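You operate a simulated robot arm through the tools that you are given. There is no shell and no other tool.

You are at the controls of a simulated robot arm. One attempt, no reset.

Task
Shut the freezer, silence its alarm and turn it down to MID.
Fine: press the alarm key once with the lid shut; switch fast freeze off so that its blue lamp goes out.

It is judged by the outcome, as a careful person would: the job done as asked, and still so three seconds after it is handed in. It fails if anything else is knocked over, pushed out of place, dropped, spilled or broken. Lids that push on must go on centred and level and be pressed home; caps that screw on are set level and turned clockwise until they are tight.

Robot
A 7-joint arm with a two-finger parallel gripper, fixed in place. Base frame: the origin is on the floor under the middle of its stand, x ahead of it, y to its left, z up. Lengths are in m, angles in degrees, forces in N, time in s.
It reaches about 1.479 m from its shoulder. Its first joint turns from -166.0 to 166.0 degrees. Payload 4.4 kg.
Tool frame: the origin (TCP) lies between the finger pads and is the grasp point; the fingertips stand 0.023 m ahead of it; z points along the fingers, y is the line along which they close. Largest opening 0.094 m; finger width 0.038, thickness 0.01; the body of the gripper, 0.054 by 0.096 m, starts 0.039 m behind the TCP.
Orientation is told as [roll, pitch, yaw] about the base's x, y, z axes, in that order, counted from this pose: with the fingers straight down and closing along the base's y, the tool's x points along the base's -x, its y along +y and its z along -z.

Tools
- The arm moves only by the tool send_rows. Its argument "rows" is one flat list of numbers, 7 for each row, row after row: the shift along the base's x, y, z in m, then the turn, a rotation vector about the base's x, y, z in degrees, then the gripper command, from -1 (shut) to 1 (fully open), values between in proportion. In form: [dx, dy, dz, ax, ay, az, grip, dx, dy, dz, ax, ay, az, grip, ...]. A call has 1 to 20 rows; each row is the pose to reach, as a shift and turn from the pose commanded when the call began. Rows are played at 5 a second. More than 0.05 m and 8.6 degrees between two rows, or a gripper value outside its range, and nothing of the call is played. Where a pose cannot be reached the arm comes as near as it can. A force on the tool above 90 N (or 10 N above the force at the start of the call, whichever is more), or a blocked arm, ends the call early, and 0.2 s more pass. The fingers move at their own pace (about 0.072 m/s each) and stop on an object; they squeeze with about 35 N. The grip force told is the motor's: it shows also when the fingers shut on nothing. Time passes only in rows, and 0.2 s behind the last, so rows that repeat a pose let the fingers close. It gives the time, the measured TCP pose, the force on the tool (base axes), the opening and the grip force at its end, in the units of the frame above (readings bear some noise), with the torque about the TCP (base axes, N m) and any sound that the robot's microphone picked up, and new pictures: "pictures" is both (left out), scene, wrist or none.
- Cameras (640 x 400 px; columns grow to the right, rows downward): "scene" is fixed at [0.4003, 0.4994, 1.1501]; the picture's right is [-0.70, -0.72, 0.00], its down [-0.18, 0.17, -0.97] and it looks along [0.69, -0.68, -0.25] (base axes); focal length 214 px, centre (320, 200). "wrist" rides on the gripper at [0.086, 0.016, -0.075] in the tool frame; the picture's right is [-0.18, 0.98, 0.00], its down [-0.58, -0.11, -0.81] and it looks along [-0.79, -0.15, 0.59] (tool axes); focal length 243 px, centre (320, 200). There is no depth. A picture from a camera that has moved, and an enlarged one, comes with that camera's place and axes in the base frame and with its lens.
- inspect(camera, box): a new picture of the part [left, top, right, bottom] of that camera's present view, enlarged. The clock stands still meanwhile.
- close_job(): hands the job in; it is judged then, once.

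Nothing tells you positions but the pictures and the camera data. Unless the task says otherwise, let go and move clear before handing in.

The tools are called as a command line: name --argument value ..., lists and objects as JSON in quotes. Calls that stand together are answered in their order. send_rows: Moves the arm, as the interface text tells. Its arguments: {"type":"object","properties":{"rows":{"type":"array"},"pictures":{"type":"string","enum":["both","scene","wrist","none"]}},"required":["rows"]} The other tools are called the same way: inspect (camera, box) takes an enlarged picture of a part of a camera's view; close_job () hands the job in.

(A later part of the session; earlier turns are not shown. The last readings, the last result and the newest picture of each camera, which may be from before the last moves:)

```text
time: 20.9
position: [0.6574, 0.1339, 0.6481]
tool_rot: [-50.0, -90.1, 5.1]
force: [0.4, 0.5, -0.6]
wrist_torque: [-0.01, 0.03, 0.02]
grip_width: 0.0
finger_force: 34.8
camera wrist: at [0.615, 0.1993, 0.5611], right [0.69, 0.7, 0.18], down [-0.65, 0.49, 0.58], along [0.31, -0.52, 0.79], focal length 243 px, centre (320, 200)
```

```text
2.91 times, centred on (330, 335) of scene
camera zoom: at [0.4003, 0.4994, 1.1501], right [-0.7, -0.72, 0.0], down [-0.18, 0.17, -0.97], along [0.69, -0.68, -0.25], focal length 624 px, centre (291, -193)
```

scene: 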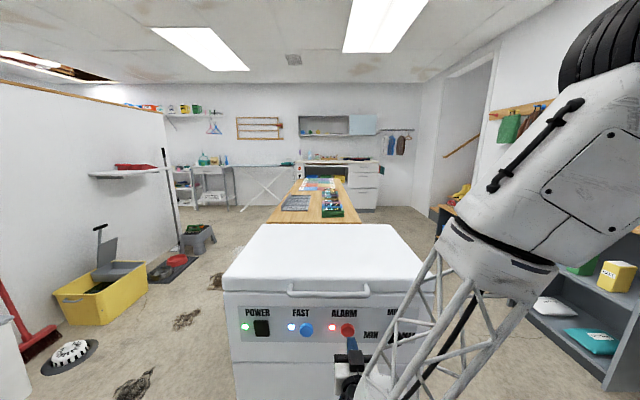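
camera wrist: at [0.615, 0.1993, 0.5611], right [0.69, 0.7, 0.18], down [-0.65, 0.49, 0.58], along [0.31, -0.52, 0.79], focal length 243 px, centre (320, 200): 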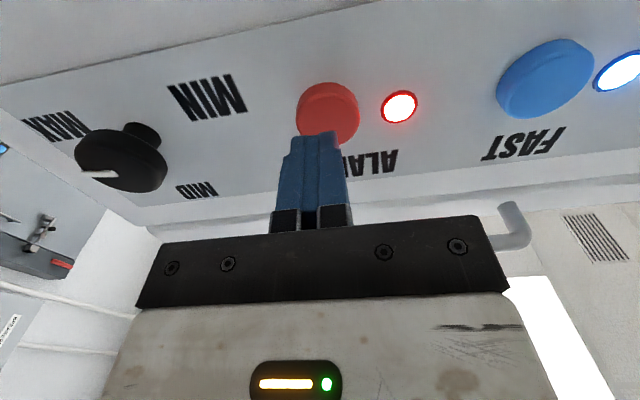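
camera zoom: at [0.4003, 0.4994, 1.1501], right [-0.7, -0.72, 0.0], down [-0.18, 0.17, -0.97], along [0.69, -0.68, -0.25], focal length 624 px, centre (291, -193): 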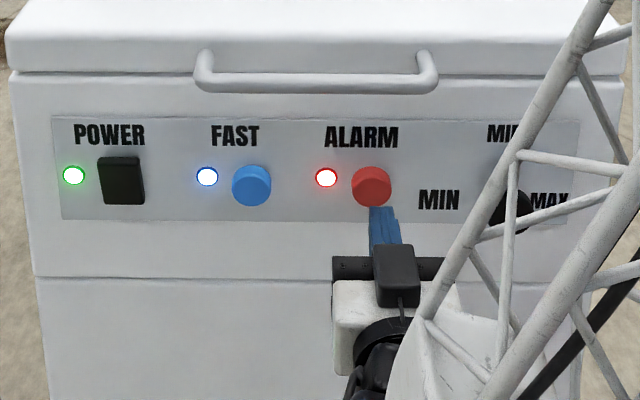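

The fingertip is lined up with the ALARM button within a few mm, and its face is about 2.7 cm ahead. I'll ease in until I feel contact.

send_rows --rows '[0.0106, -0.0064, 0, 0, 0, 0, -1, 0.0163, -0.012, 0, 0, 0, 0, -1, 0.0184, -0.0141, 0, 0, 0, 0, -1, 0.0198, -0.0155, 0, 0, 0, 0, -1, 0.0212, -0.017, 0, 0, 0, 0, -1]' --pictures "wrist"

inspect --camera "wrist" --box '[220, 0, 480, 160]'

```text
time: 22.1
position: [0.6785, 0.1195, 0.6494]
tool_rot: [-68.2, -90.0, 23.4]
force: [-0.2, 2.5, 0.0]
wrist_torque: [0.0, 0.04, 0.01]
grip_width: 0.0
finger_force: 35.1
heard: click
camera wrist: at [0.6357, 0.1842, 0.5617], right [0.69, 0.7, 0.18], down [-0.65, 0.49, 0.58], along [0.31, -0.52, 0.79], focal length 243 px, centre (320, 200)
```

wrist: 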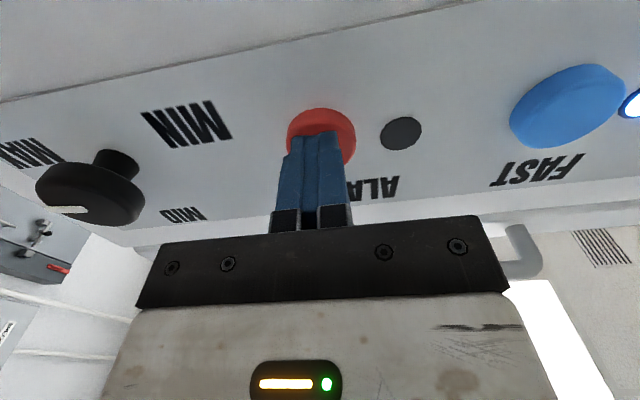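

```text
2.46 times, centred on (350, 80) of wrist
camera zoom: at [0.6357, 0.1842, 0.5617], right [0.69, 0.7, 0.18], down [-0.65, 0.49, 0.58], along [0.31, -0.52, 0.79], focal length 597 px, centre (246, 495)
```

zoom: 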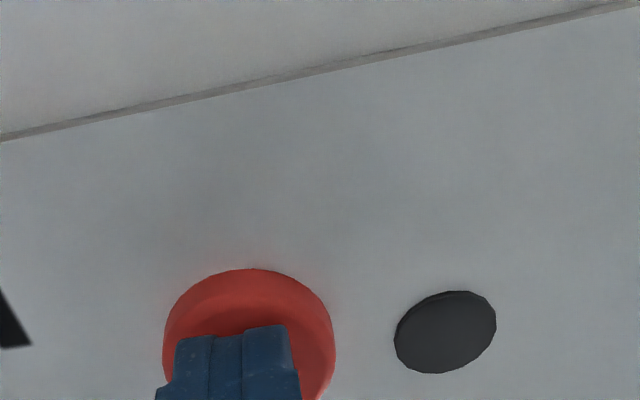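

I heard a click and the red alarm lamp went dark after that single press. I'll back straight off and move across in front of the FAST button.

send_rows --rows '[-0.0247, 0.0247, 0, 0, 0, 0, -1, -0.0495, 0.0495, 0, 0, 0, 0, -1, -0.0219, 0.0771, 0, 0, 0, 0, -1, 0.0057, 0.1047, 0, 0, 0, 0, -1, 0.0332, 0.1322, 0, 0, 0, 0, -1, 0.0332, 0.1322, 0, 0, 0, 0, -1]'

inspect --camera "wrist" --box '[220, 0, 480, 160]'

inspect --camera "scene" --box '[220, 270, 440, 400]'

```text
time: 23.5
position: [0.7109, 0.2518, 0.649]
tool_rot: [40.6, -90.0, -85.5]
force: [-0.3, 0.7, -0.3]
wrist_torque: [0.02, 0.0, -0.01]
grip_width: 0.0
finger_force: 35.4
camera wrist: at [0.6683, 0.3155, 0.5612], right [0.69, 0.7, 0.18], down [-0.65, 0.49, 0.58], along [0.31, -0.52, 0.79], focal length 243 px, centre (320, 200)
```

scene: 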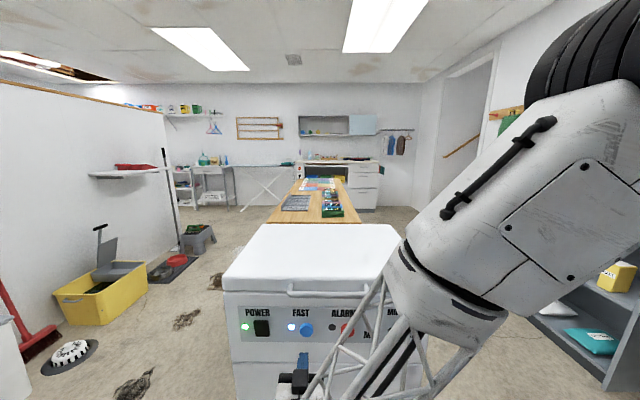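
wrist: 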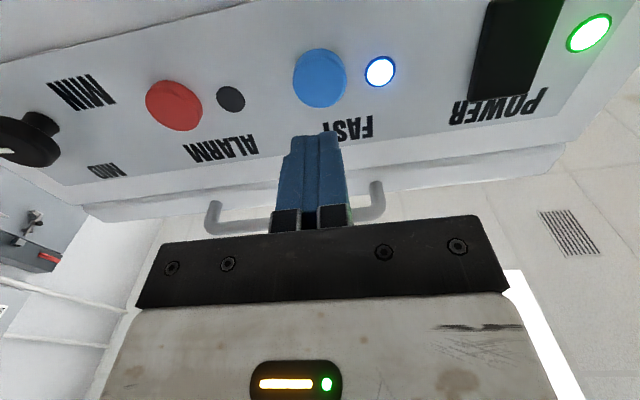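

```text
2.46 times, centred on (350, 80) of wrist
camera zoom: at [0.6683, 0.3155, 0.5612], right [0.69, 0.7, 0.18], down [-0.65, 0.49, 0.58], along [0.31, -0.52, 0.79], focal length 597 px, centre (246, 495)
```

zoom: 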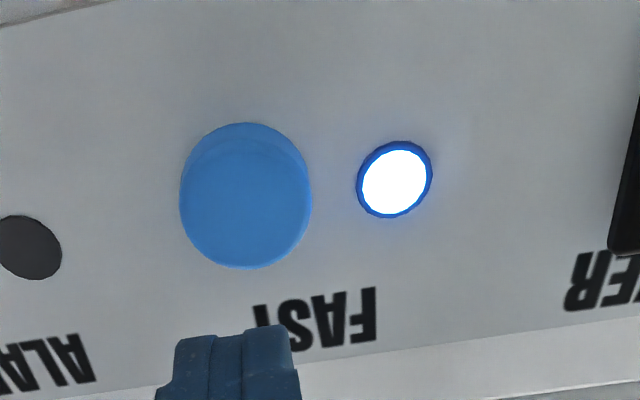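

```text
2.91 times, centred on (330, 335) of scene
camera zoom: at [0.4003, 0.4994, 1.1501], right [-0.7, -0.72, 0.0], down [-0.18, 0.17, -0.97], along [0.69, -0.68, -0.25], focal length 624 px, centre (291, -193)
```

zoom: 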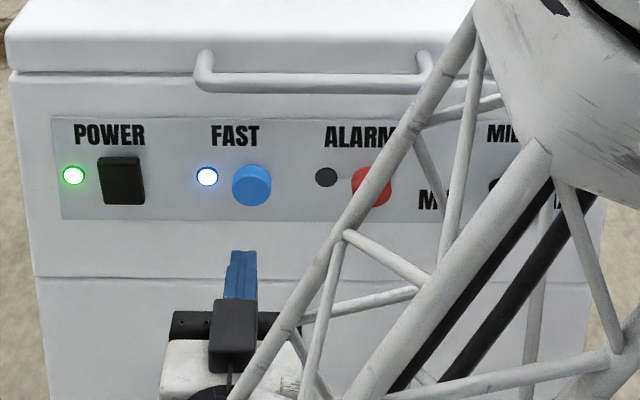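

The ALARM lamp stays out and the finger is centred on the FAST button. I'll press it the same way, once.

send_rows --rows '[0.0212, -0.0212, 0, 0, 0, 0, -1, 0.0389, -0.0389, 0, 0, 0, 0, -1, 0.0453, -0.0453, 0, 0, 0, 0, -1, 0.0474, -0.0474, 0, 0, 0, 0, -1, 0.0488, -0.0488, 0, 0, 0, 0, -1]' --pictures "wrist"

```text
time: 24.7
position: [0.76, 0.2025, 0.6498]
tool_rot: [-8.4, -90.0, -36.5]
force: [-0.6, 1.4, 0.4]
wrist_torque: [0.02, -0.05, 0.0]
grip_width: 0.0
finger_force: 34.8
camera wrist: at [0.7178, 0.2675, 0.5617], right [0.69, 0.7, 0.18], down [-0.65, 0.49, 0.58], along [0.31, -0.52, 0.79], focal length 243 px, centre (320, 200)
```

wrist: 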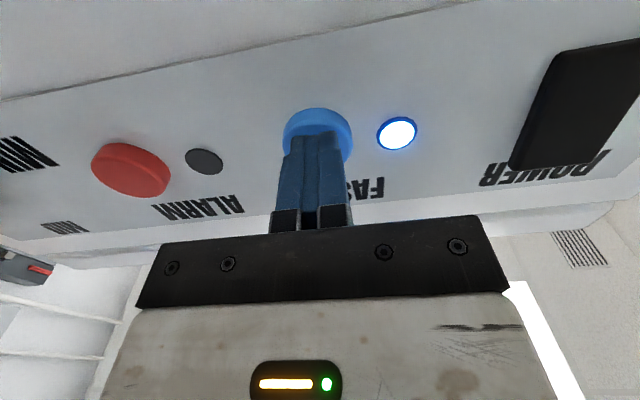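

The finger is just touching and I've heard no click yet. I'll push a few mm further in small steps.

send_rows --rows '[0.0011, -0.0011, 0, 0, 0, 0, -1, 0.0021, -0.0021, 0, 0, 0, 0, -1]' --pictures "wrist"

```text
time: 25.3
position: [0.7615, 0.2009, 0.6491]
tool_rot: [-52.3, -90.0, 7.4]
force: [-2.9, 1.8, 1.2]
wrist_torque: [0.0, 0.01, -0.02]
grip_width: 0.0
finger_force: 35.2
heard: click
camera wrist: at [0.7193, 0.2655, 0.5616], right [0.69, 0.7, 0.18], down [-0.65, 0.49, 0.58], along [0.31, -0.52, 0.79], focal length 243 px, centre (320, 200)
```

wrist: 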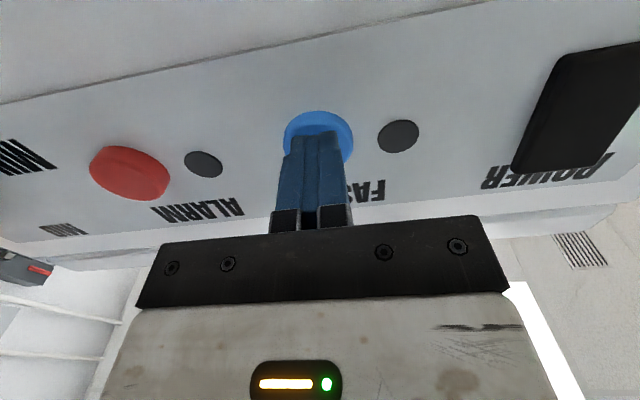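

I heard the click and the blue FAST lamp is out. I'll back off, move across to the knob, and open the gripper there.

send_rows --rows '[-0.0247, 0.0247, 0, 0, 0, 0, -1, -0.0495, 0.0495, 0, 0, 0, 0, -1, -0.0707, 0.0707, 0, 0, 0, 0, -1, -0.0993, 0.0421, 0, 0, 0, 0, -1, -0.128, 0.0134, 0, 0, 0, 0, -1, -0.1566, -0.0152, 0, 0, 0, 0, -1, -0.1852, -0.0438, 0, 0, 0, 0, -1, -0.2139, -0.0725, 0, 0, 0, 0, -1, -0.2425, -0.1011, 0, 0, 0, 0, -1, -0.2425, -0.1011, 0, 0, 0, 0, 1, -0.2425, -0.1011, 0, 0, 0, 0, 1, -0.2425, -0.1011, 0, 0, 0, 0, 1]'

inspect --camera "wrist" --box '[190, 0, 450, 160]'

inspect --camera "scene" --box '[220, 270, 440, 400]'

```text
time: 27.9
position: [0.5183, 0.0977, 0.6504]
tool_rot: [-42.2, -90.0, -2.6]
force: [-0.1, 0.5, 1.1]
wrist_torque: [0.0, 0.03, 0.02]
grip_width: 0.094
finger_force: 0.0
camera wrist: at [0.477, 0.163, 0.5627], right [0.69, 0.7, 0.18], down [-0.65, 0.49, 0.58], along [0.31, -0.52, 0.79], focal length 243 px, centre (320, 200)
```

scene: 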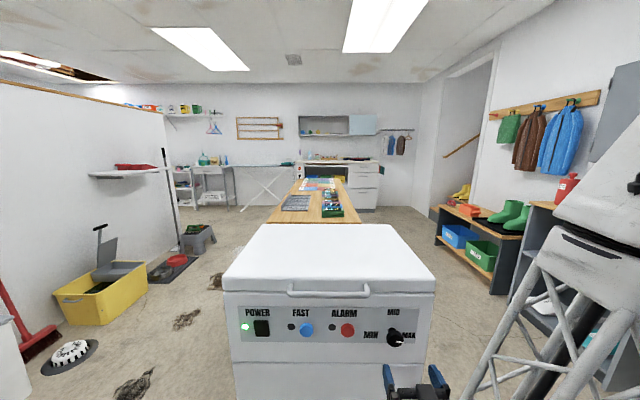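
wrist: 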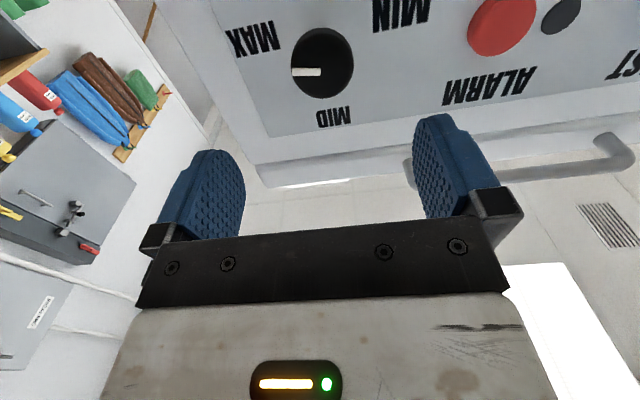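

```text
2.46 times, centred on (320, 80) of wrist
camera zoom: at [0.477, 0.163, 0.5627], right [0.69, 0.7, 0.18], down [-0.65, 0.49, 0.58], along [0.31, -0.52, 0.79], focal length 597 px, centre (320, 495)
```

zoom: 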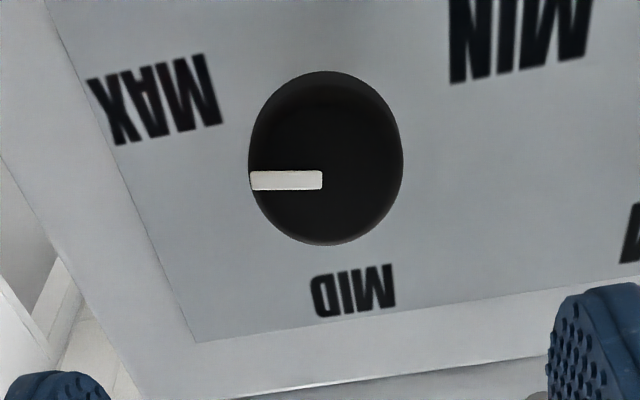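

```text
2.91 times, centred on (330, 335) of scene
camera zoom: at [0.4003, 0.4994, 1.1501], right [-0.7, -0.72, 0.0], down [-0.18, 0.17, -0.97], along [0.69, -0.68, -0.25], focal length 624 px, centre (291, -193)
```

zoom: 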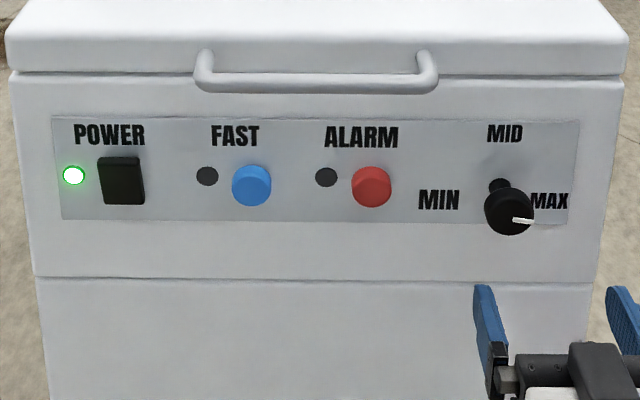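

Both lamps stay out and the power lamp is green. The knob is about 0.105 m ahead, nearly centred, with its pointer roughly 98° clockwise of MID. I'll pre-roll the hand clockwise about 49° so that one grasp can turn the knob the full angle.

send_rows --rows '[0.0014, 0.0014, -0.001, 5.775, -5.775, 0, 1, 0.0014, 0.0014, -0.001, 11.55, -11.55, 0, 1, 0.0014, 0.0014, -0.001, 17.325, -17.325, 0, 1, 0.0014, 0.0014, -0.001, 23.1, -23.1, 0, 1, 0.0014, 0.0014, -0.001, 28.875, -28.875, 0, 1, 0.0014, 0.0014, -0.001, 34.65, -34.65, 0, 1, 0.0014, 0.0014, -0.001, 34.65, -34.65, 0, 1]'

inspect --camera "wrist" --box '[190, 0, 450, 160]'

```text
time: 29.5
position: [0.5768, 0.1457, 0.893]
tool_rot: [80.9, -55.2, -129.2]
force: [-0.2, -0.5, 2.3]
wrist_torque: [0.17, 0.16, -0.01]
grip_width: 0.0941
finger_force: 0.0
out of reach, approached as far as the arm can: row 1, 2, 3, 4, 5, 6, 7
camera wrist: at [0.5669, 0.246, 0.8363], right [0.56, 0.44, 0.71], down [-0.83, 0.27, 0.49], along [0.02, -0.86, 0.51], focal length 243 px, centre (320, 200)
```

scene: 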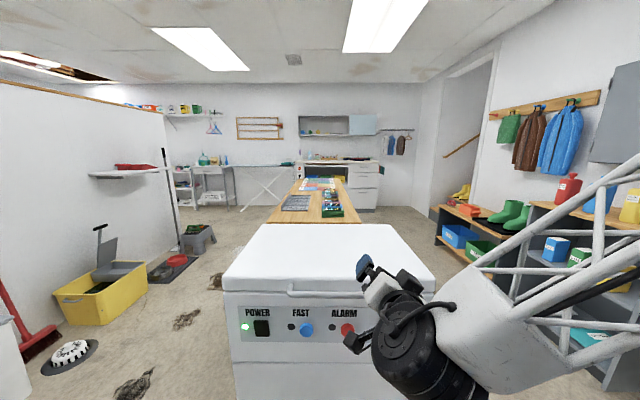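
wrist: 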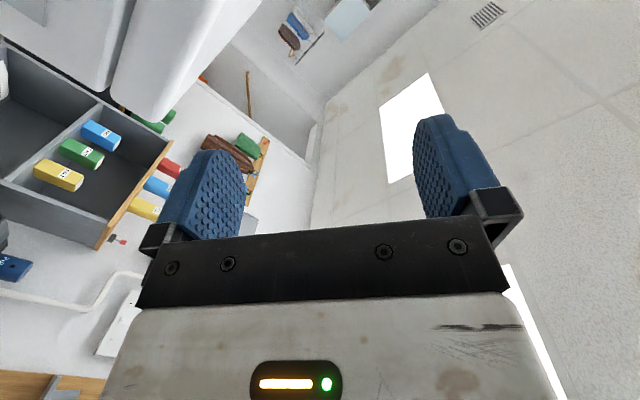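

```text
2.46 times, centred on (320, 80) of wrist
camera zoom: at [0.5669, 0.246, 0.8363], right [0.56, 0.44, 0.71], down [-0.83, 0.27, 0.49], along [0.02, -0.86, 0.51], focal length 597 px, centre (320, 495)
```

zoom: 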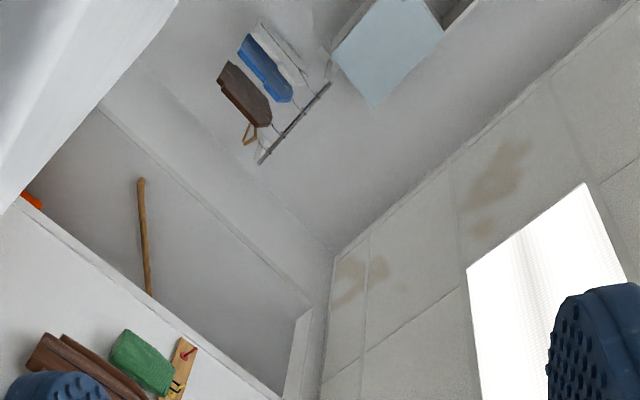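

That roll direction is out of reach, and the arm drifted up to about (0.577, 0.146, 0.893), clear of the freezer. I'll send a zero move to see which pose is now commanded before going on.

send_rows --rows '[0, 0, 0, 0, 0, 0, 1]'

inspect --camera "scene" --box '[220, 220, 440, 380]'

```text
time: 29.9
position: [0.5771, 0.1453, 0.9047]
tool_rot: [81.6, -54.0, -129.8]
force: [1.0, -0.8, -0.2]
wrist_torque: [-0.03, 0.01, 0.04]
grip_width: 0.0941
finger_force: 0.0
camera wrist: at [0.5684, 0.2469, 0.8495], right [0.54, 0.43, 0.72], down [-0.84, 0.26, 0.48], along [0.01, -0.86, 0.5], focal length 243 px, centre (320, 200)
```

scene: 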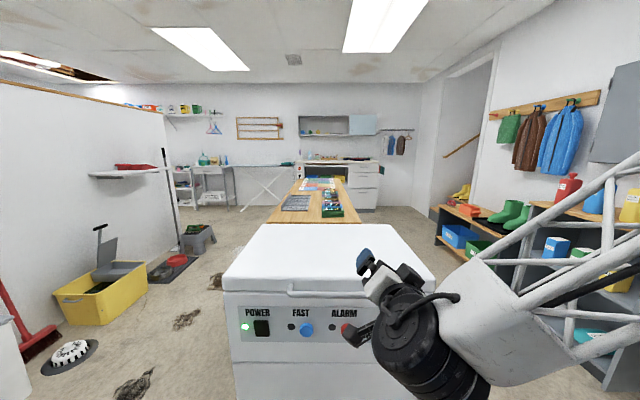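
wrist: 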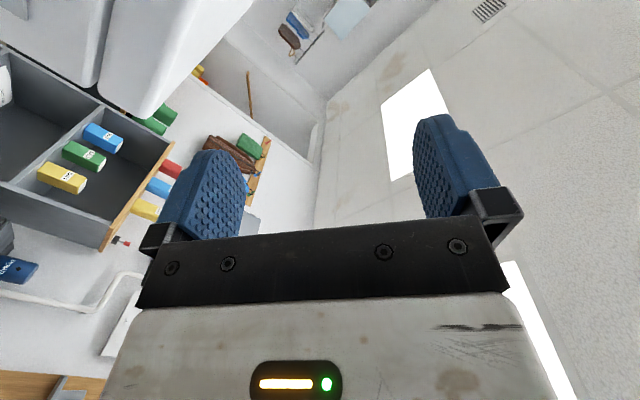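

```text
2.50 times, centred on (330, 300) of scene
camera zoom: at [0.4003, 0.4994, 1.1501], right [-0.7, -0.72, 0.0], down [-0.18, 0.17, -0.97], along [0.69, -0.68, -0.25], focal length 536 px, centre (295, -50)
```

zoom: 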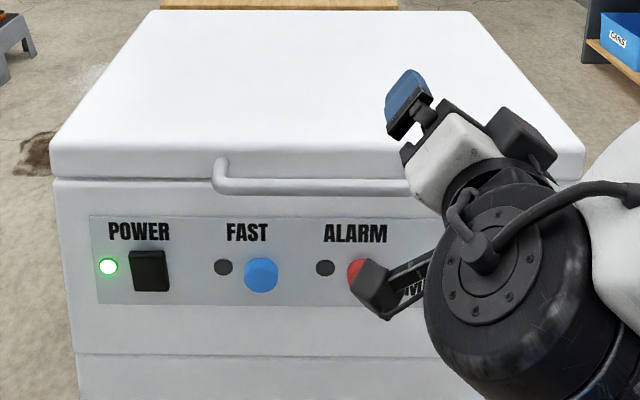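

The commanded pose now matches where the arm is. I'll undo the roll at this height, move back in line with the knob, and then come down again.

send_rows --rows '[-0.0116, -0.0091, 0, -5.76, 4.5, 0.58, 1, -0.0232, -0.0182, 0, -11.52, 9.0, 1.16, 1, -0.0348, -0.0273, 0, -17.28, 13.5, 1.74, 1, -0.0464, -0.0364, 0, -23.04, 18.0, 2.32, 1, -0.058, -0.0455, 0, -28.8, 22.5, 2.9, 1, -0.058, -0.0455, 0, -28.8, 22.5, 2.9, 1]'

```text
time: 31.3
position: [0.5198, 0.0987, 0.898]
tool_rot: [-115.6, -89.3, 70.4]
force: [0.4, 0.8, 0.2]
wrist_torque: [0.01, 0.0, 0.02]
grip_width: 0.094
finger_force: 0.0
camera wrist: at [0.4765, 0.1622, 0.8097], right [0.7, 0.7, 0.17], down [-0.64, 0.5, 0.58], along [0.32, -0.52, 0.8], focal length 243 px, centre (320, 200)
```

scene: 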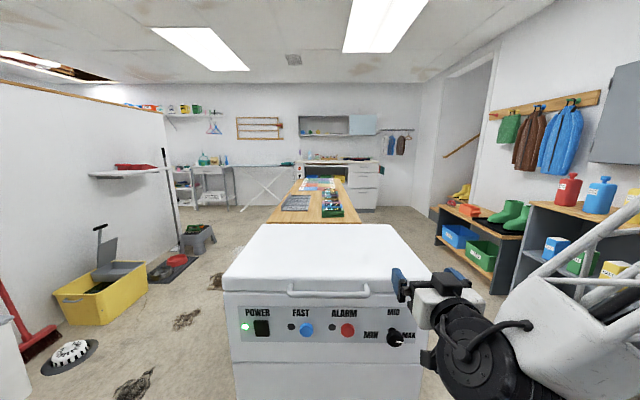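
wrist: 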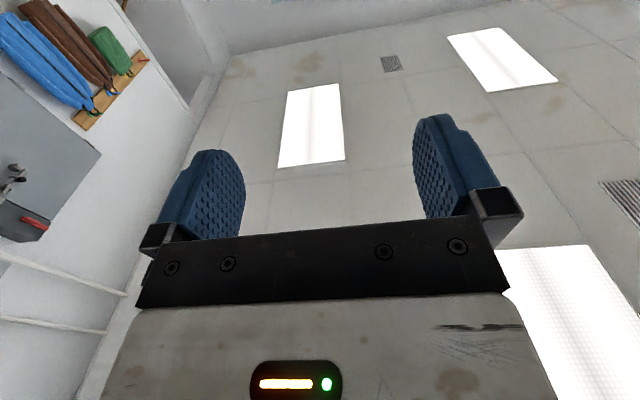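

The roll is restored. While still high and clear, I'll test how far the hand can roll the other way (counter-clockwise, the direction the knob must turn).

send_rows --rows '[0, 0, 0, -5.775, 5.775, 0, 1, 0, 0, 0, -11.55, 11.55, 0, 1, 0, 0, 0, -17.325, 17.325, 0, 1, 0, 0, 0, -23.1, 23.1, 0, 1, 0, 0, 0, -28.875, 28.875, 0, 1, 0, 0, 0, -34.65, 34.65, 0, 1, 0, 0, 0, -34.65, 34.65, 0, 1]'

```text
time: 32.9
position: [0.5182, 0.1001, 0.8969]
tool_rot: [-90.3, -40.4, 45.4]
force: [0.1, -0.2, -0.7]
wrist_torque: [0.02, -0.02, 0.01]
grip_width: 0.0942
finger_force: 0.1
camera wrist: at [0.4259, 0.1123, 0.8269], right [0.55, 0.55, -0.63], down [-0.31, 0.83, 0.46], along [0.78, -0.06, 0.63], focal length 243 px, centre (320, 200)
```

scene: 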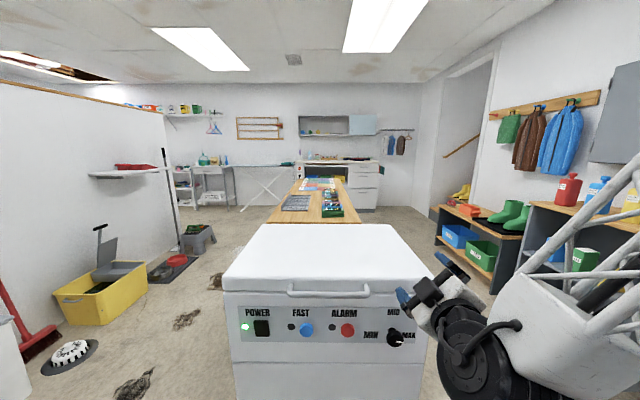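
wrist: 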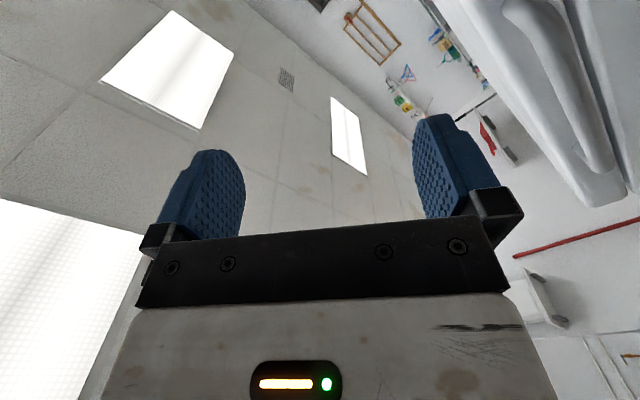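

Counter-clockwise works well. I'll test the next 49° as well.

send_rows --rows '[0, 0, 0, -5.775, 5.775, 0, 1, 0, 0, 0, -11.55, 11.55, 0, 1, 0, 0, 0, -17.325, 17.325, 0, 1, 0, 0, 0, -23.1, 23.1, 0, 1, 0, 0, 0, -28.875, 28.875, 0, 1, 0, 0, 0, -34.65, 34.65, 0, 1, 0, 0, 0, -34.65, 34.65, 0, 1]'

```text
time: 34.5
position: [0.5185, 0.1, 0.897]
tool_rot: [-90.0, 8.6, 45.3]
force: [-0.1, -0.4, -0.7]
wrist_torque: [0.01, -0.01, -0.02]
grip_width: 0.0938
finger_force: 0.1
camera wrist: at [0.4035, 0.0893, 0.8924], right [0.02, 0.02, -1.0], down [-0.16, 0.99, 0.02], along [0.99, 0.16, 0.03], focal length 243 px, centre (320, 200)
```

scene: 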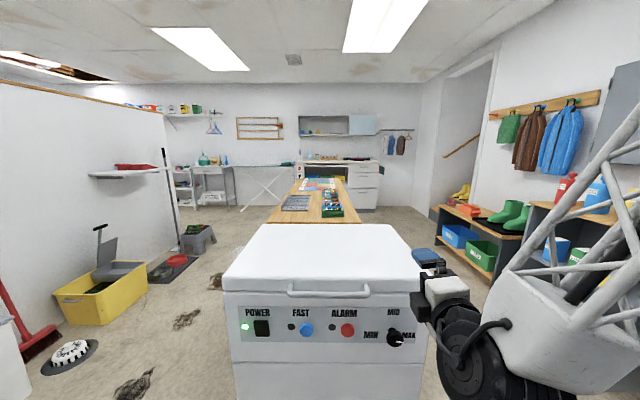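
wrist: 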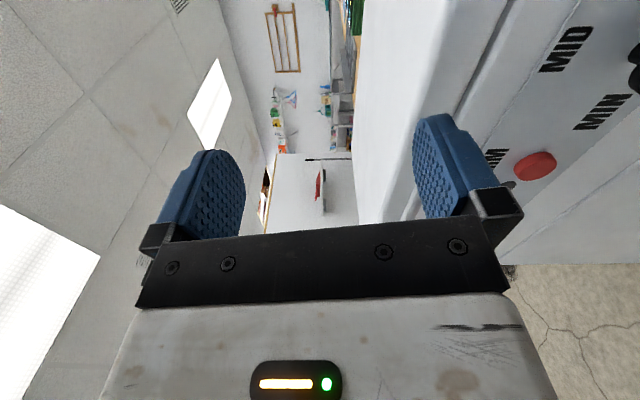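

A roll of 98° works up here. I'll lower in this orientation in short steps to confirm it also works at knob height.

send_rows --rows '[0, 0, -0.04, 0, 0, 0, 1, 0, 0, -0.08, 0, 0, 0, 1, 0, 0, -0.12, 0, 0, 0, 1]' --pictures "none"

```text
time: 35.3
position: [0.5201, 0.1006, 0.7771]
tool_rot: [-89.9, 8.5, 45.3]
force: [-0.3, 0.1, -0.1]
wrist_torque: [0.01, -0.02, 0.0]
grip_width: 0.0941
finger_force: 0.1
```

Still tracking accurately, so I'll carry on down.

send_rows --rows '[0, 0, -0.04, 0, 0, 0, 1, 0, 0, -0.08, 0, 0, 0, 1, 0, 0, -0.12, 0, 0, 0, 1, 0, 0, -0.128, 0, 0, 0, 1]'

inspect --camera "scene" --box '[220, 270, 440, 400]'

```text
time: 36.3
position: [0.5188, 0.0994, 0.6484]
tool_rot: [-90.0, 8.5, 45.4]
force: [-0.3, 0.4, -1.2]
wrist_torque: [0.04, 0.0, -0.02]
grip_width: 0.0938
finger_force: 0.1
camera wrist: at [0.403, 0.0891, 0.6439], right [0.03, 0.03, -1.0], down [-0.16, 0.99, 0.02], along [0.99, 0.16, 0.03], focal length 243 px, centre (320, 200)
```

scene: 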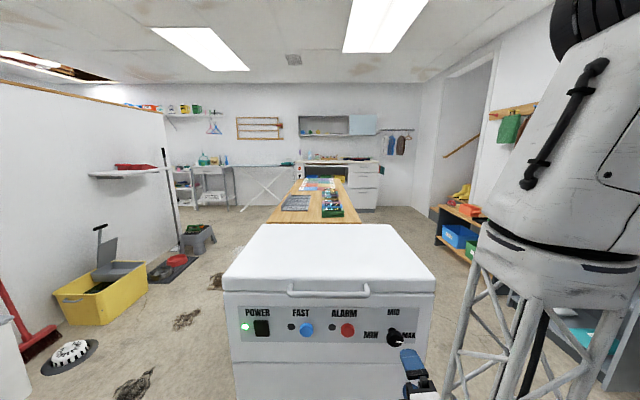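
wrist: 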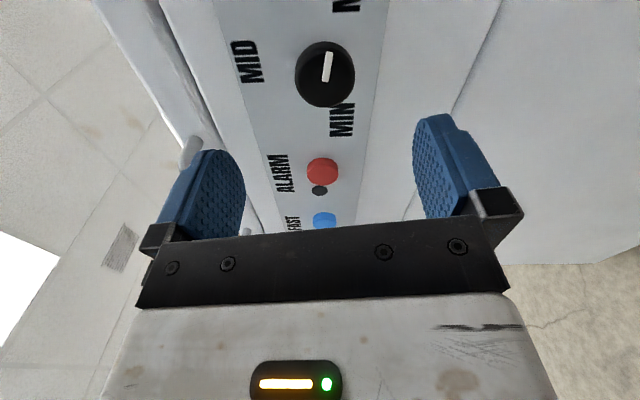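

```text
2.91 times, centred on (330, 335) of scene
camera zoom: at [0.4003, 0.4994, 1.1501], right [-0.7, -0.72, 0.0], down [-0.18, 0.17, -0.97], along [0.69, -0.68, -0.25], focal length 624 px, centre (291, -193)
```

zoom: 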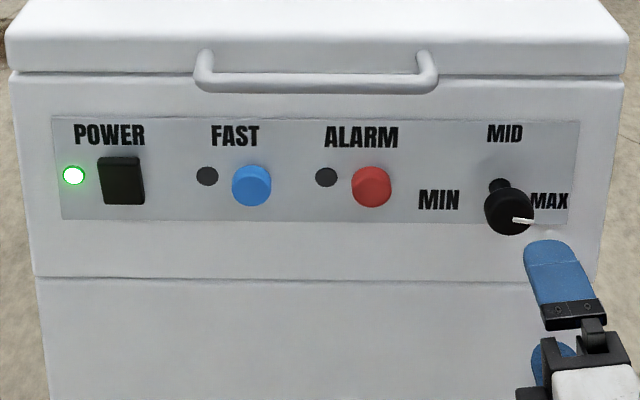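

A roll of 98° also works at knob height. I'll take a close look at the knob from this side view to refine its position.

inspect --camera "wrist" --box '[220, 0, 430, 130]'

send_rows --rows '[0, 0, 0, -5.303, 5.303, 0, 1, 0, 0, 0, -10.607, 10.607, 0, 1]' --pictures "none"

```text
3.05 times, centred on (325, 65) of wrist
camera zoom: at [0.403, 0.0891, 0.6439], right [0.03, 0.03, -1.0], down [-0.16, 0.99, 0.02], along [0.99, 0.16, 0.03], focal length 739 px, centre (305, 611)
```

zoom: 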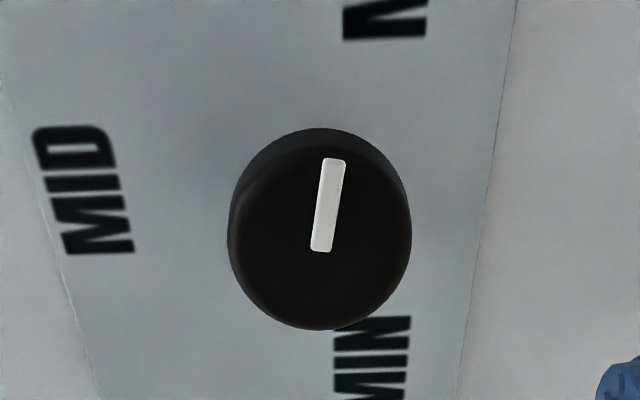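

```text
time: 36.9
position: [0.5184, 0.0986, 0.6486]
tool_rot: [-89.9, 23.6, 45.3]
force: [-0.3, -0.1, -0.6]
wrist_torque: [-0.03, -0.01, 0.01]
grip_width: 0.0941
finger_force: 0.0
```

The knob face is at about e=0.438, z=0.647, roughly 10 cm ahead of the TCP, with the pointer about 100° from MID. I'll test a bit more roll range before choosing the grasp angle.

send_rows --rows '[0, 0, 0, -5.303, 5.303, 0, 1, 0, 0, 0, -10.607, 10.607, 0, 1, 0, 0, 0, -15.91, 15.91, 0, 1]' --pictures "none"

```text
time: 37.7
position: [0.5184, 0.0989, 0.6489]
tool_rot: [-89.8, 46.1, 45.4]
force: [0.7, -0.2, -0.3]
wrist_torque: [-0.01, 0.02, -0.01]
grip_width: 0.0941
finger_force: 0.0
```

The hand can reach a roll of 135° here. I'll go back to about 35° for the grasp, which leaves room for the full 100° turn.

send_rows --rows '[0.0014, 0.0014, -0.0015, 5.466, -5.466, 0, 1, 0.0014, 0.0014, -0.0015, 10.932, -10.932, 0, 1, 0.0014, 0.0014, -0.0015, 16.398, -16.398, 0, 1, 0.0014, 0.0014, -0.0015, 21.864, -21.864, 0, 1, 0.0014, 0.0014, -0.0015, 27.33, -27.33, 0, 1, 0.0014, 0.0014, -0.0015, 32.796, -32.796, 0, 1, 0.0014, 0.0014, -0.0015, 38.262, -38.262, 0, 1, 0.0014, 0.0014, -0.0015, 43.728, -43.728, 0, 1, 0.0014, 0.0014, -0.0015, 49.194, -49.194, 0, 1, 0.0014, 0.0014, -0.0015, 54.66, -54.66, 0, 1, 0.0014, 0.0014, -0.0015, 60.126, -60.126, 0, 1, 0.0014, 0.0014, -0.0015, 65.592, -65.592, 0, 1, 0.0014, 0.0014, -0.0015, 71.06, -71.06, 0, 1, 0.0014, 0.0014, -0.0015, 71.06, -71.06, 0, 1]'

inspect --camera "wrist" --box '[200, 0, 440, 150]'

```text
time: 40.7
position: [0.5205, 0.1012, 0.6477]
tool_rot: [-90.6, -54.5, 45.5]
force: [0.0, -0.7, 1.1]
wrist_torque: [-0.02, 0.01, 0.0]
grip_width: 0.0941
finger_force: 0.0
camera wrist: at [0.4406, 0.1272, 0.5666], right [0.64, 0.64, -0.42], down [-0.4, 0.75, 0.53], along [0.66, -0.17, 0.73], focal length 243 px, centre (320, 200)
```

scene: 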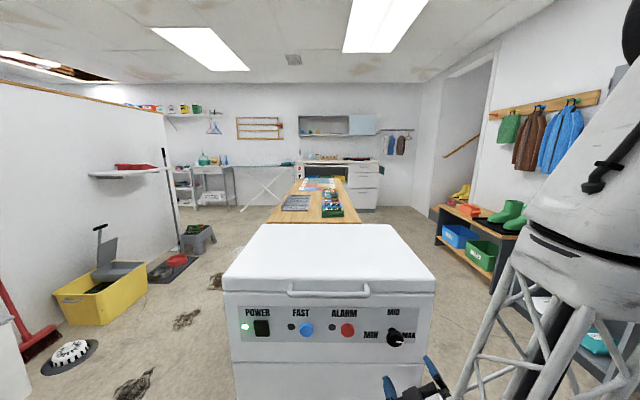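
wrist: 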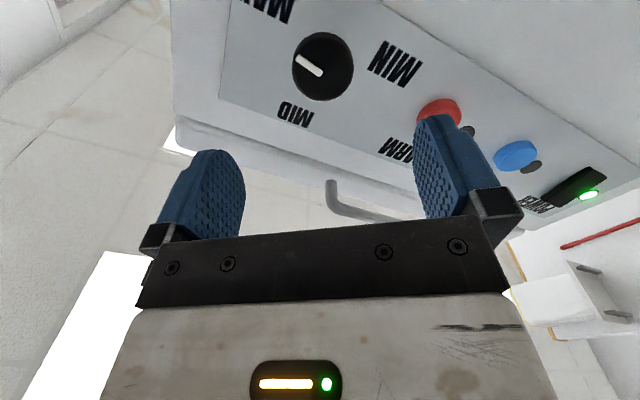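

```text
2.67 times, centred on (320, 75) of wrist
camera zoom: at [0.4406, 0.1272, 0.5666], right [0.64, 0.64, -0.42], down [-0.4, 0.75, 0.53], along [0.66, -0.17, 0.73], focal length 647 px, centre (320, 533)
```

zoom: 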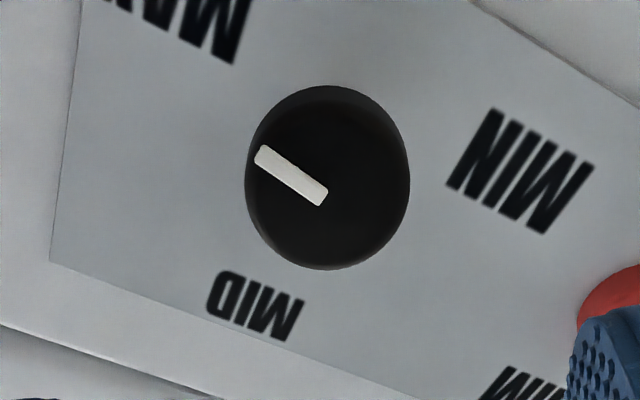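

The knob is centred between the open fingers. I'll move in 10 cm so they straddle it.

send_rows --rows '[0.0212, -0.0212, -0.002, 0, 0, 0, 1, 0.0424, -0.0424, -0.002, 0, 0, 0, 1, 0.0566, -0.0566, -0.002, 0, 0, 0, 1, 0.0672, -0.0672, -0.002, 0, 0, 0, 1, 0.0707, -0.0707, -0.002, 0, 0, 0, 1, 0.0707, -0.0707, -0.002, 0, 0, 0, 1]'

inspect --camera "wrist" --box '[160, 60, 480, 260]'

inspect --camera "scene" --box '[330, 290, 440, 390]'

```text
time: 42.1
position: [0.5913, 0.029, 0.6461]
tool_rot: [-90.5, -54.5, 45.4]
force: [-0.4, 0.4, -0.7]
wrist_torque: [0.01, -0.02, 0.07]
grip_width: 0.0939
finger_force: 0.0
camera wrist: at [0.5114, 0.0549, 0.5637], right [0.64, 0.64, -0.42], down [-0.4, 0.75, 0.53], along [0.66, -0.17, 0.73], focal length 243 px, centre (320, 200)
```

scene: 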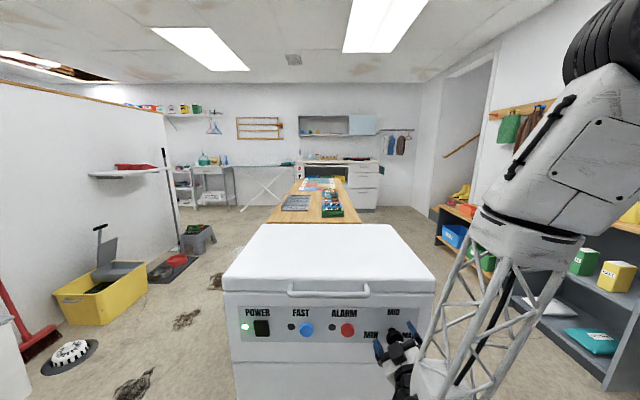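
wrist: 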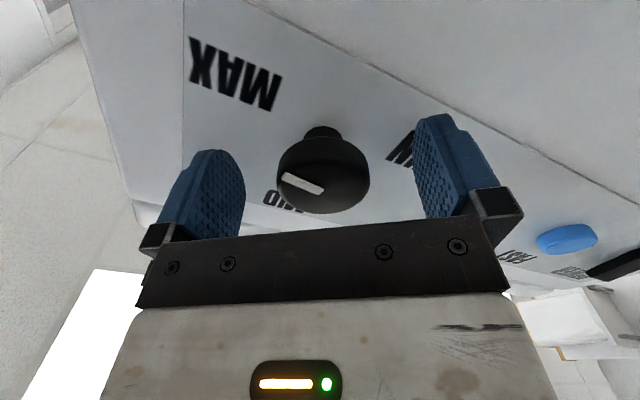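

```text
2.00 times, centred on (320, 160) of wrist
camera zoom: at [0.5114, 0.0549, 0.5637], right [0.64, 0.64, -0.42], down [-0.4, 0.75, 0.53], along [0.66, -0.17, 0.73], focal length 485 px, centre (320, 280)
```

zoom: 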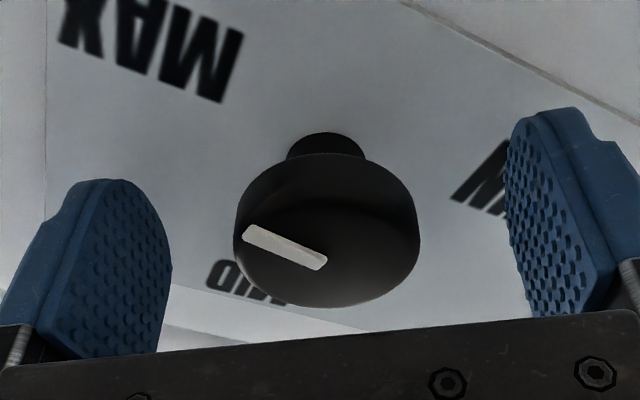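

```text
4.00 times, centred on (385, 340) of scene
camera zoom: at [0.4003, 0.4994, 1.1501], right [-0.7, -0.72, 0.0], down [-0.18, 0.17, -0.97], along [0.69, -0.68, -0.25], focal length 858 px, centre (60, -360)
```

zoom: 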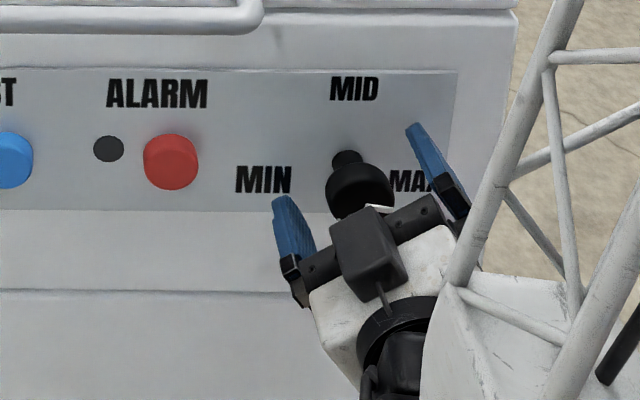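

The fingers straddle the knob cap with even clearance. I'll close on it.

send_rows --rows '[0, 0, 0, 0, 0, 0, -1, 0, 0, 0, 0, 0, 0, -1, 0, 0, 0, 0, 0, 0, -1, 0, 0, 0, 0, 0, 0, -1]'

inspect --camera "wrist" --box '[160, 60, 480, 260]'

```text
time: 43.1
position: [0.5916, 0.0298, 0.6458]
tool_rot: [-90.3, -54.4, 45.5]
force: [47.7, 26.5, -60.7]
wrist_torque: [0.23, 0.53, -0.11]
grip_width: 0.0432
finger_force: 45.5
camera wrist: at [0.512, 0.0556, 0.5631], right [0.64, 0.64, -0.42], down [-0.4, 0.75, 0.53], along [0.66, -0.17, 0.73], focal length 243 px, centre (320, 200)
```

scene: 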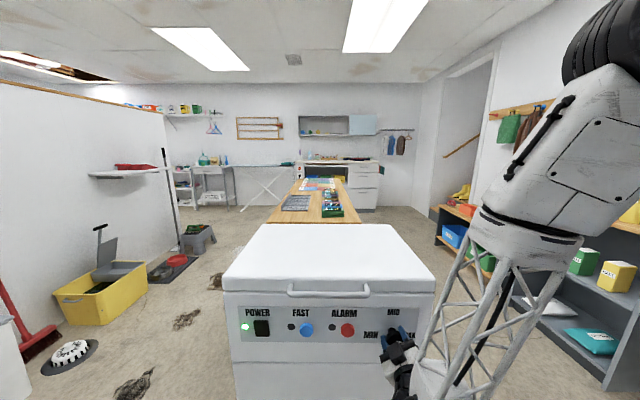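
wrist: 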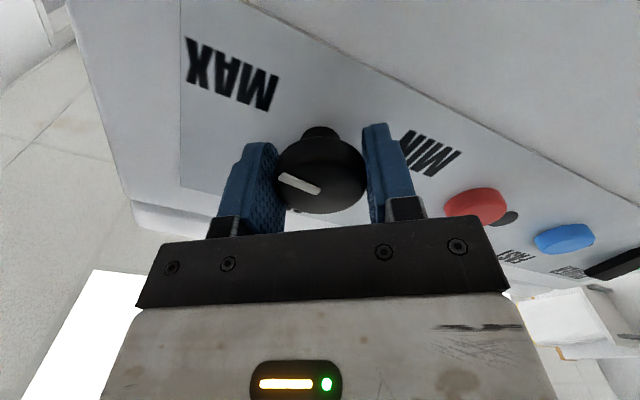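

```text
2.00 times, centred on (320, 160) of wrist
camera zoom: at [0.512, 0.0556, 0.5631], right [0.64, 0.64, -0.42], down [-0.4, 0.75, 0.53], along [0.66, -0.17, 0.73], focal length 485 px, centre (320, 280)
```

zoom: 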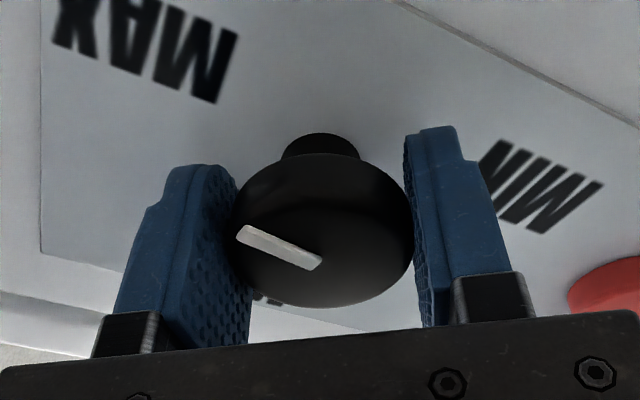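

The grip is on, but there's a side load of about 78 N along the closing line, so the knob sits 2–3 mm off centre. I'll shift that way to relieve it before turning.

send_rows --rows '[0.0007, 0.0007, -0.0007, 0, 0, 0, -1, 0.0012, 0.0012, -0.0012, 0, 0, 0, -1]' --pictures "none"

```text
time: 43.7
position: [0.5918, 0.0297, 0.6439]
tool_rot: [-90.5, -54.5, 45.6]
force: [29.3, -10.5, -27.1]
wrist_torque: [-0.49, -0.28, 0.38]
grip_width: 0.0431
finger_force: 44.8
```

The load has dropped a lot. One more small correction, then I'll start turning.

send_rows --rows '[0.0006, -0.0001, -0.0005, 0, 0, 0, -1, 0.0011, -0.0003, -0.001, 0, 0, 0, -1]' --pictures "none"

```text
time: 44.3
position: [0.5917, 0.0296, 0.6445]
tool_rot: [-90.5, -54.5, 45.5]
force: [-25.7, -22.0, 34.8]
wrist_torque: [0.18, 0.27, -0.93]
grip_width: 0.0433
finger_force: 45.3
```

send_rows --rows '[-0.0003, -0.0003, 0.0003, 0, 0, 0, -1, -0.0003, -0.0003, 0.0003, 0, 0, 0, -1]' --pictures "none"

```text
time: 44.9
position: [0.5919, 0.03, 0.6448]
tool_rot: [-90.5, -54.5, 45.6]
force: [-34.6, -39.4, 44.8]
wrist_torque: [-0.67, -0.61, 0.03]
grip_width: 0.0434
finger_force: 44.9
```

send_rows --rows '[0, 0, 0, 0, 0, 0, -1, 0, 0, 0, 0, 0, 0, -1, 0, 0, 0, 0, 0, 0, -1]' --pictures "none"

```text
time: 45.9
position: [0.5914, 0.0303, 0.643]
tool_rot: [-90.5, -54.3, 45.4]
force: [-11.5, -10.2, 19.6]
wrist_torque: [-0.09, -0.08, -0.05]
grip_width: 0.0432
finger_force: 44.6
stopped in row 3: the force on the tool passed its limit at 90 N (the readings are from after the stop); the commanded pose is now the measured one
```

The side load creeps up while holding, but the stop reset the commanded pose to the measured one. I'll check the trend with a short hold.

send_rows --rows '[0, 0, 0, 0, 0, 0, -1]' --pictures "none"

send_rows --rows '[0, 0, 0, 0, 0, 0, -1]' --pictures "wrist"

```text
time: 46.3
position: [0.5912, 0.0289, 0.6437]
tool_rot: [-90.5, -54.5, 45.4]
force: [-18.9, -12.2, 28.0]
wrist_torque: [-0.05, -0.06, -0.48]
grip_width: 0.0431
finger_force: 44.9
```

```text
time: 46.7
position: [0.5915, 0.0284, 0.6444]
tool_rot: [-90.5, -54.6, 45.6]
force: [-24.1, -15.2, 35.6]
wrist_torque: [-0.21, -0.22, -0.37]
grip_width: 0.0432
finger_force: 45.5
camera wrist: at [0.5123, 0.056, 0.5629], right [0.64, 0.64, -0.42], down [-0.4, 0.75, 0.53], along [0.66, -0.17, 0.73], focal length 243 px, centre (320, 200)
```

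wrist: 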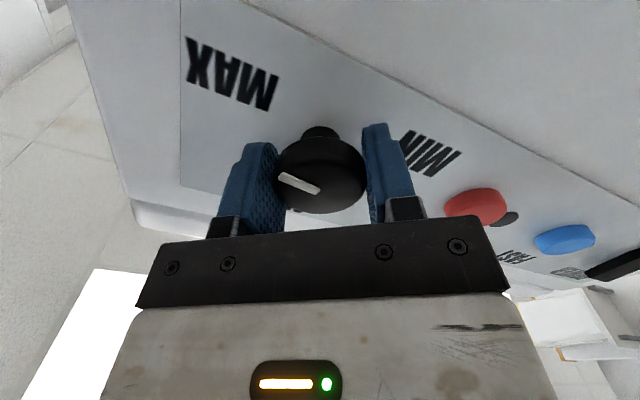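

The creep shows I'm slightly too far along +ty. I'll begin the counter-clockwise turn in small steps, correcting the sideways position from the force readings as I go.

send_rows --rows '[-0.0004, -0.0004, 0.0004, -4.243, 4.243, 0, -1]' --pictures "none"

```text
time: 47.1
position: [0.5923, 0.0298, 0.6437]
tool_rot: [-90.5, -48.4, 45.5]
force: [-22.6, -2.8, 23.9]
wrist_torque: [0.01, 0.01, -0.81]
grip_width: 0.0433
finger_force: 45.3
```

send_rows --rows '[-0.0005, -0.0001, 0.0004, -5.657, 5.657, 0, -1]' --pictures "wrist"

```text
time: 47.5
position: [0.5918, 0.0299, 0.6443]
tool_rot: [-90.3, -40.3, 45.3]
force: [1.4, -9.4, -4.6]
wrist_torque: [-0.45, -0.45, 0.52]
grip_width: 0.0434
finger_force: 44.6
camera wrist: at [0.499, 0.0429, 0.5746], right [0.55, 0.55, -0.63], down [-0.31, 0.83, 0.46], along [0.78, -0.06, 0.63], focal length 243 px, centre (320, 200)
```

wrist: 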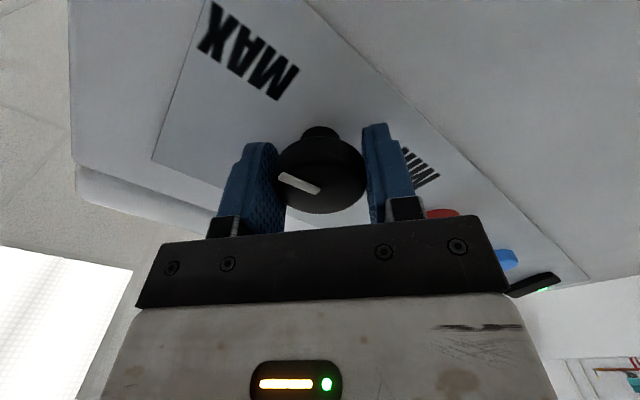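

The knob is turning with the gripper and the load is now only about 10 N. Continuing.

send_rows --rows '[0, 0, 0, -5.303, 5.303, 0, -1, 0, 0, 0, -10.607, 10.607, 0, -1]' --pictures "none"

```text
time: 48.1
position: [0.5914, 0.0295, 0.644]
tool_rot: [-90.2, -25.3, 45.3]
force: [12.1, -3.7, -21.8]
wrist_torque: [0.2, 0.22, -0.59]
grip_width: 0.0433
finger_force: 45.0
```

send_rows --rows '[0.0002, 0, -0.0004, -5.303, 5.303, 0, -1, 0.0002, 0, -0.0006, -10.607, 10.607, 0, -1]' --pictures "none"

```text
time: 48.7
position: [0.5912, 0.0312, 0.6436]
tool_rot: [-90.2, -10.4, 45.1]
force: [-8.8, 0.7, 10.7]
wrist_torque: [-0.09, -0.13, 0.52]
grip_width: 0.0432
finger_force: 44.4
```

send_rows --rows '[0, 0, 0.0002, -5.303, 5.303, 0, -1, 0, 0, 0.0002, -10.607, 10.607, 0, -1]' --pictures "none"

```text
time: 49.3
position: [0.5908, 0.0301, 0.6451]
tool_rot: [-90.1, 4.6, 45.3]
force: [-16.0, 21.3, 13.9]
wrist_torque: [-0.11, -0.12, 0.35]
grip_width: 0.0433
finger_force: 44.8
```

send_rows --rows '[-0.0003, 0.0003, 0.0003, -5.303, 5.303, 0, -1, -0.0003, 0.0003, 0.0003, -10.607, 10.607, 0, -1]' --pictures "wrist"

inspect --camera "wrist" --box '[160, 0, 480, 200]'

inspect --camera "scene" --box '[330, 290, 440, 390]'

```text
time: 49.9
position: [0.5918, 0.0287, 0.6457]
tool_rot: [-90.1, 19.8, 45.3]
force: [6.8, 9.3, -16.6]
wrist_torque: [-0.02, 0.0, 0.33]
grip_width: 0.0432
finger_force: 45.4
camera wrist: at [0.4766, 0.0203, 0.6578], right [-0.11, -0.11, -0.99], down [-0.16, 0.98, -0.09], along [0.98, 0.15, -0.13], focal length 243 px, centre (320, 200)
```

wrist: 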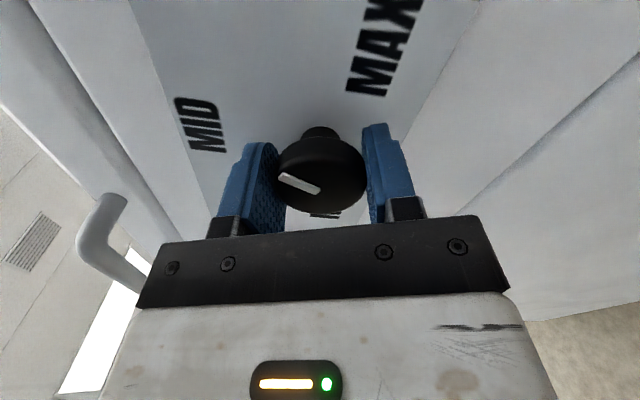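

```text
2.00 times, centred on (320, 100) of wrist
camera zoom: at [0.4766, 0.0203, 0.6578], right [-0.11, -0.11, -0.99], down [-0.16, 0.98, -0.09], along [0.98, 0.15, -0.13], focal length 485 px, centre (320, 400)
```

zoom: 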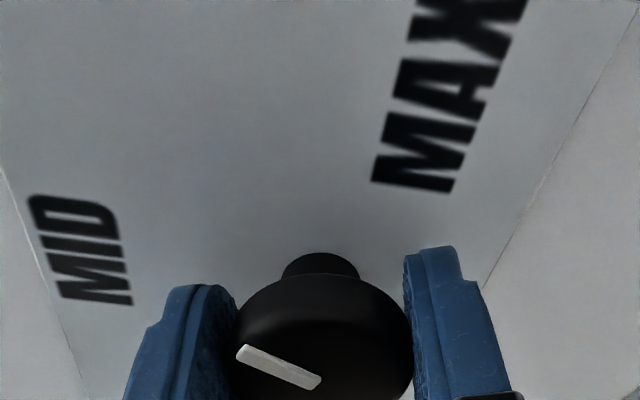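

```text
4.00 times, centred on (385, 340) of scene
camera zoom: at [0.4003, 0.4994, 1.1501], right [-0.7, -0.72, 0.0], down [-0.18, 0.17, -0.97], along [0.69, -0.68, -0.25], focal length 858 px, centre (60, -360)
```

zoom: 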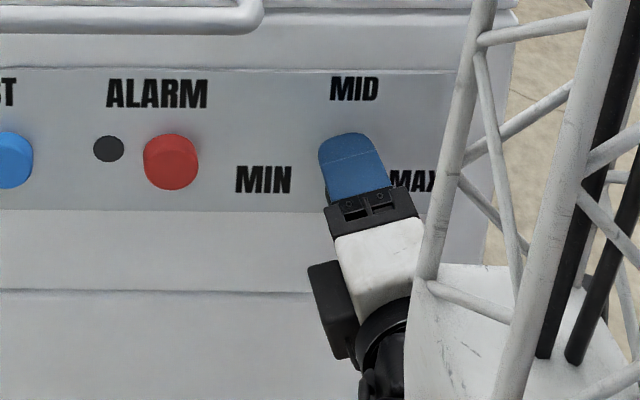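

The knob is about 25° short of MID, judging by the pointer's fixed angle in the tool frame. I'll finish the turn in small single-step moves.

send_rows --rows '[0, 0, -0.0002, -5.657, 5.657, 0, -1]' --pictures "none"

```text
time: 50.3
position: [0.5914, 0.0301, 0.6455]
tool_rot: [-90.0, 27.6, 45.2]
force: [12.0, -4.3, -8.6]
wrist_torque: [-0.11, -0.08, 0.48]
grip_width: 0.0431
finger_force: 45.2
```

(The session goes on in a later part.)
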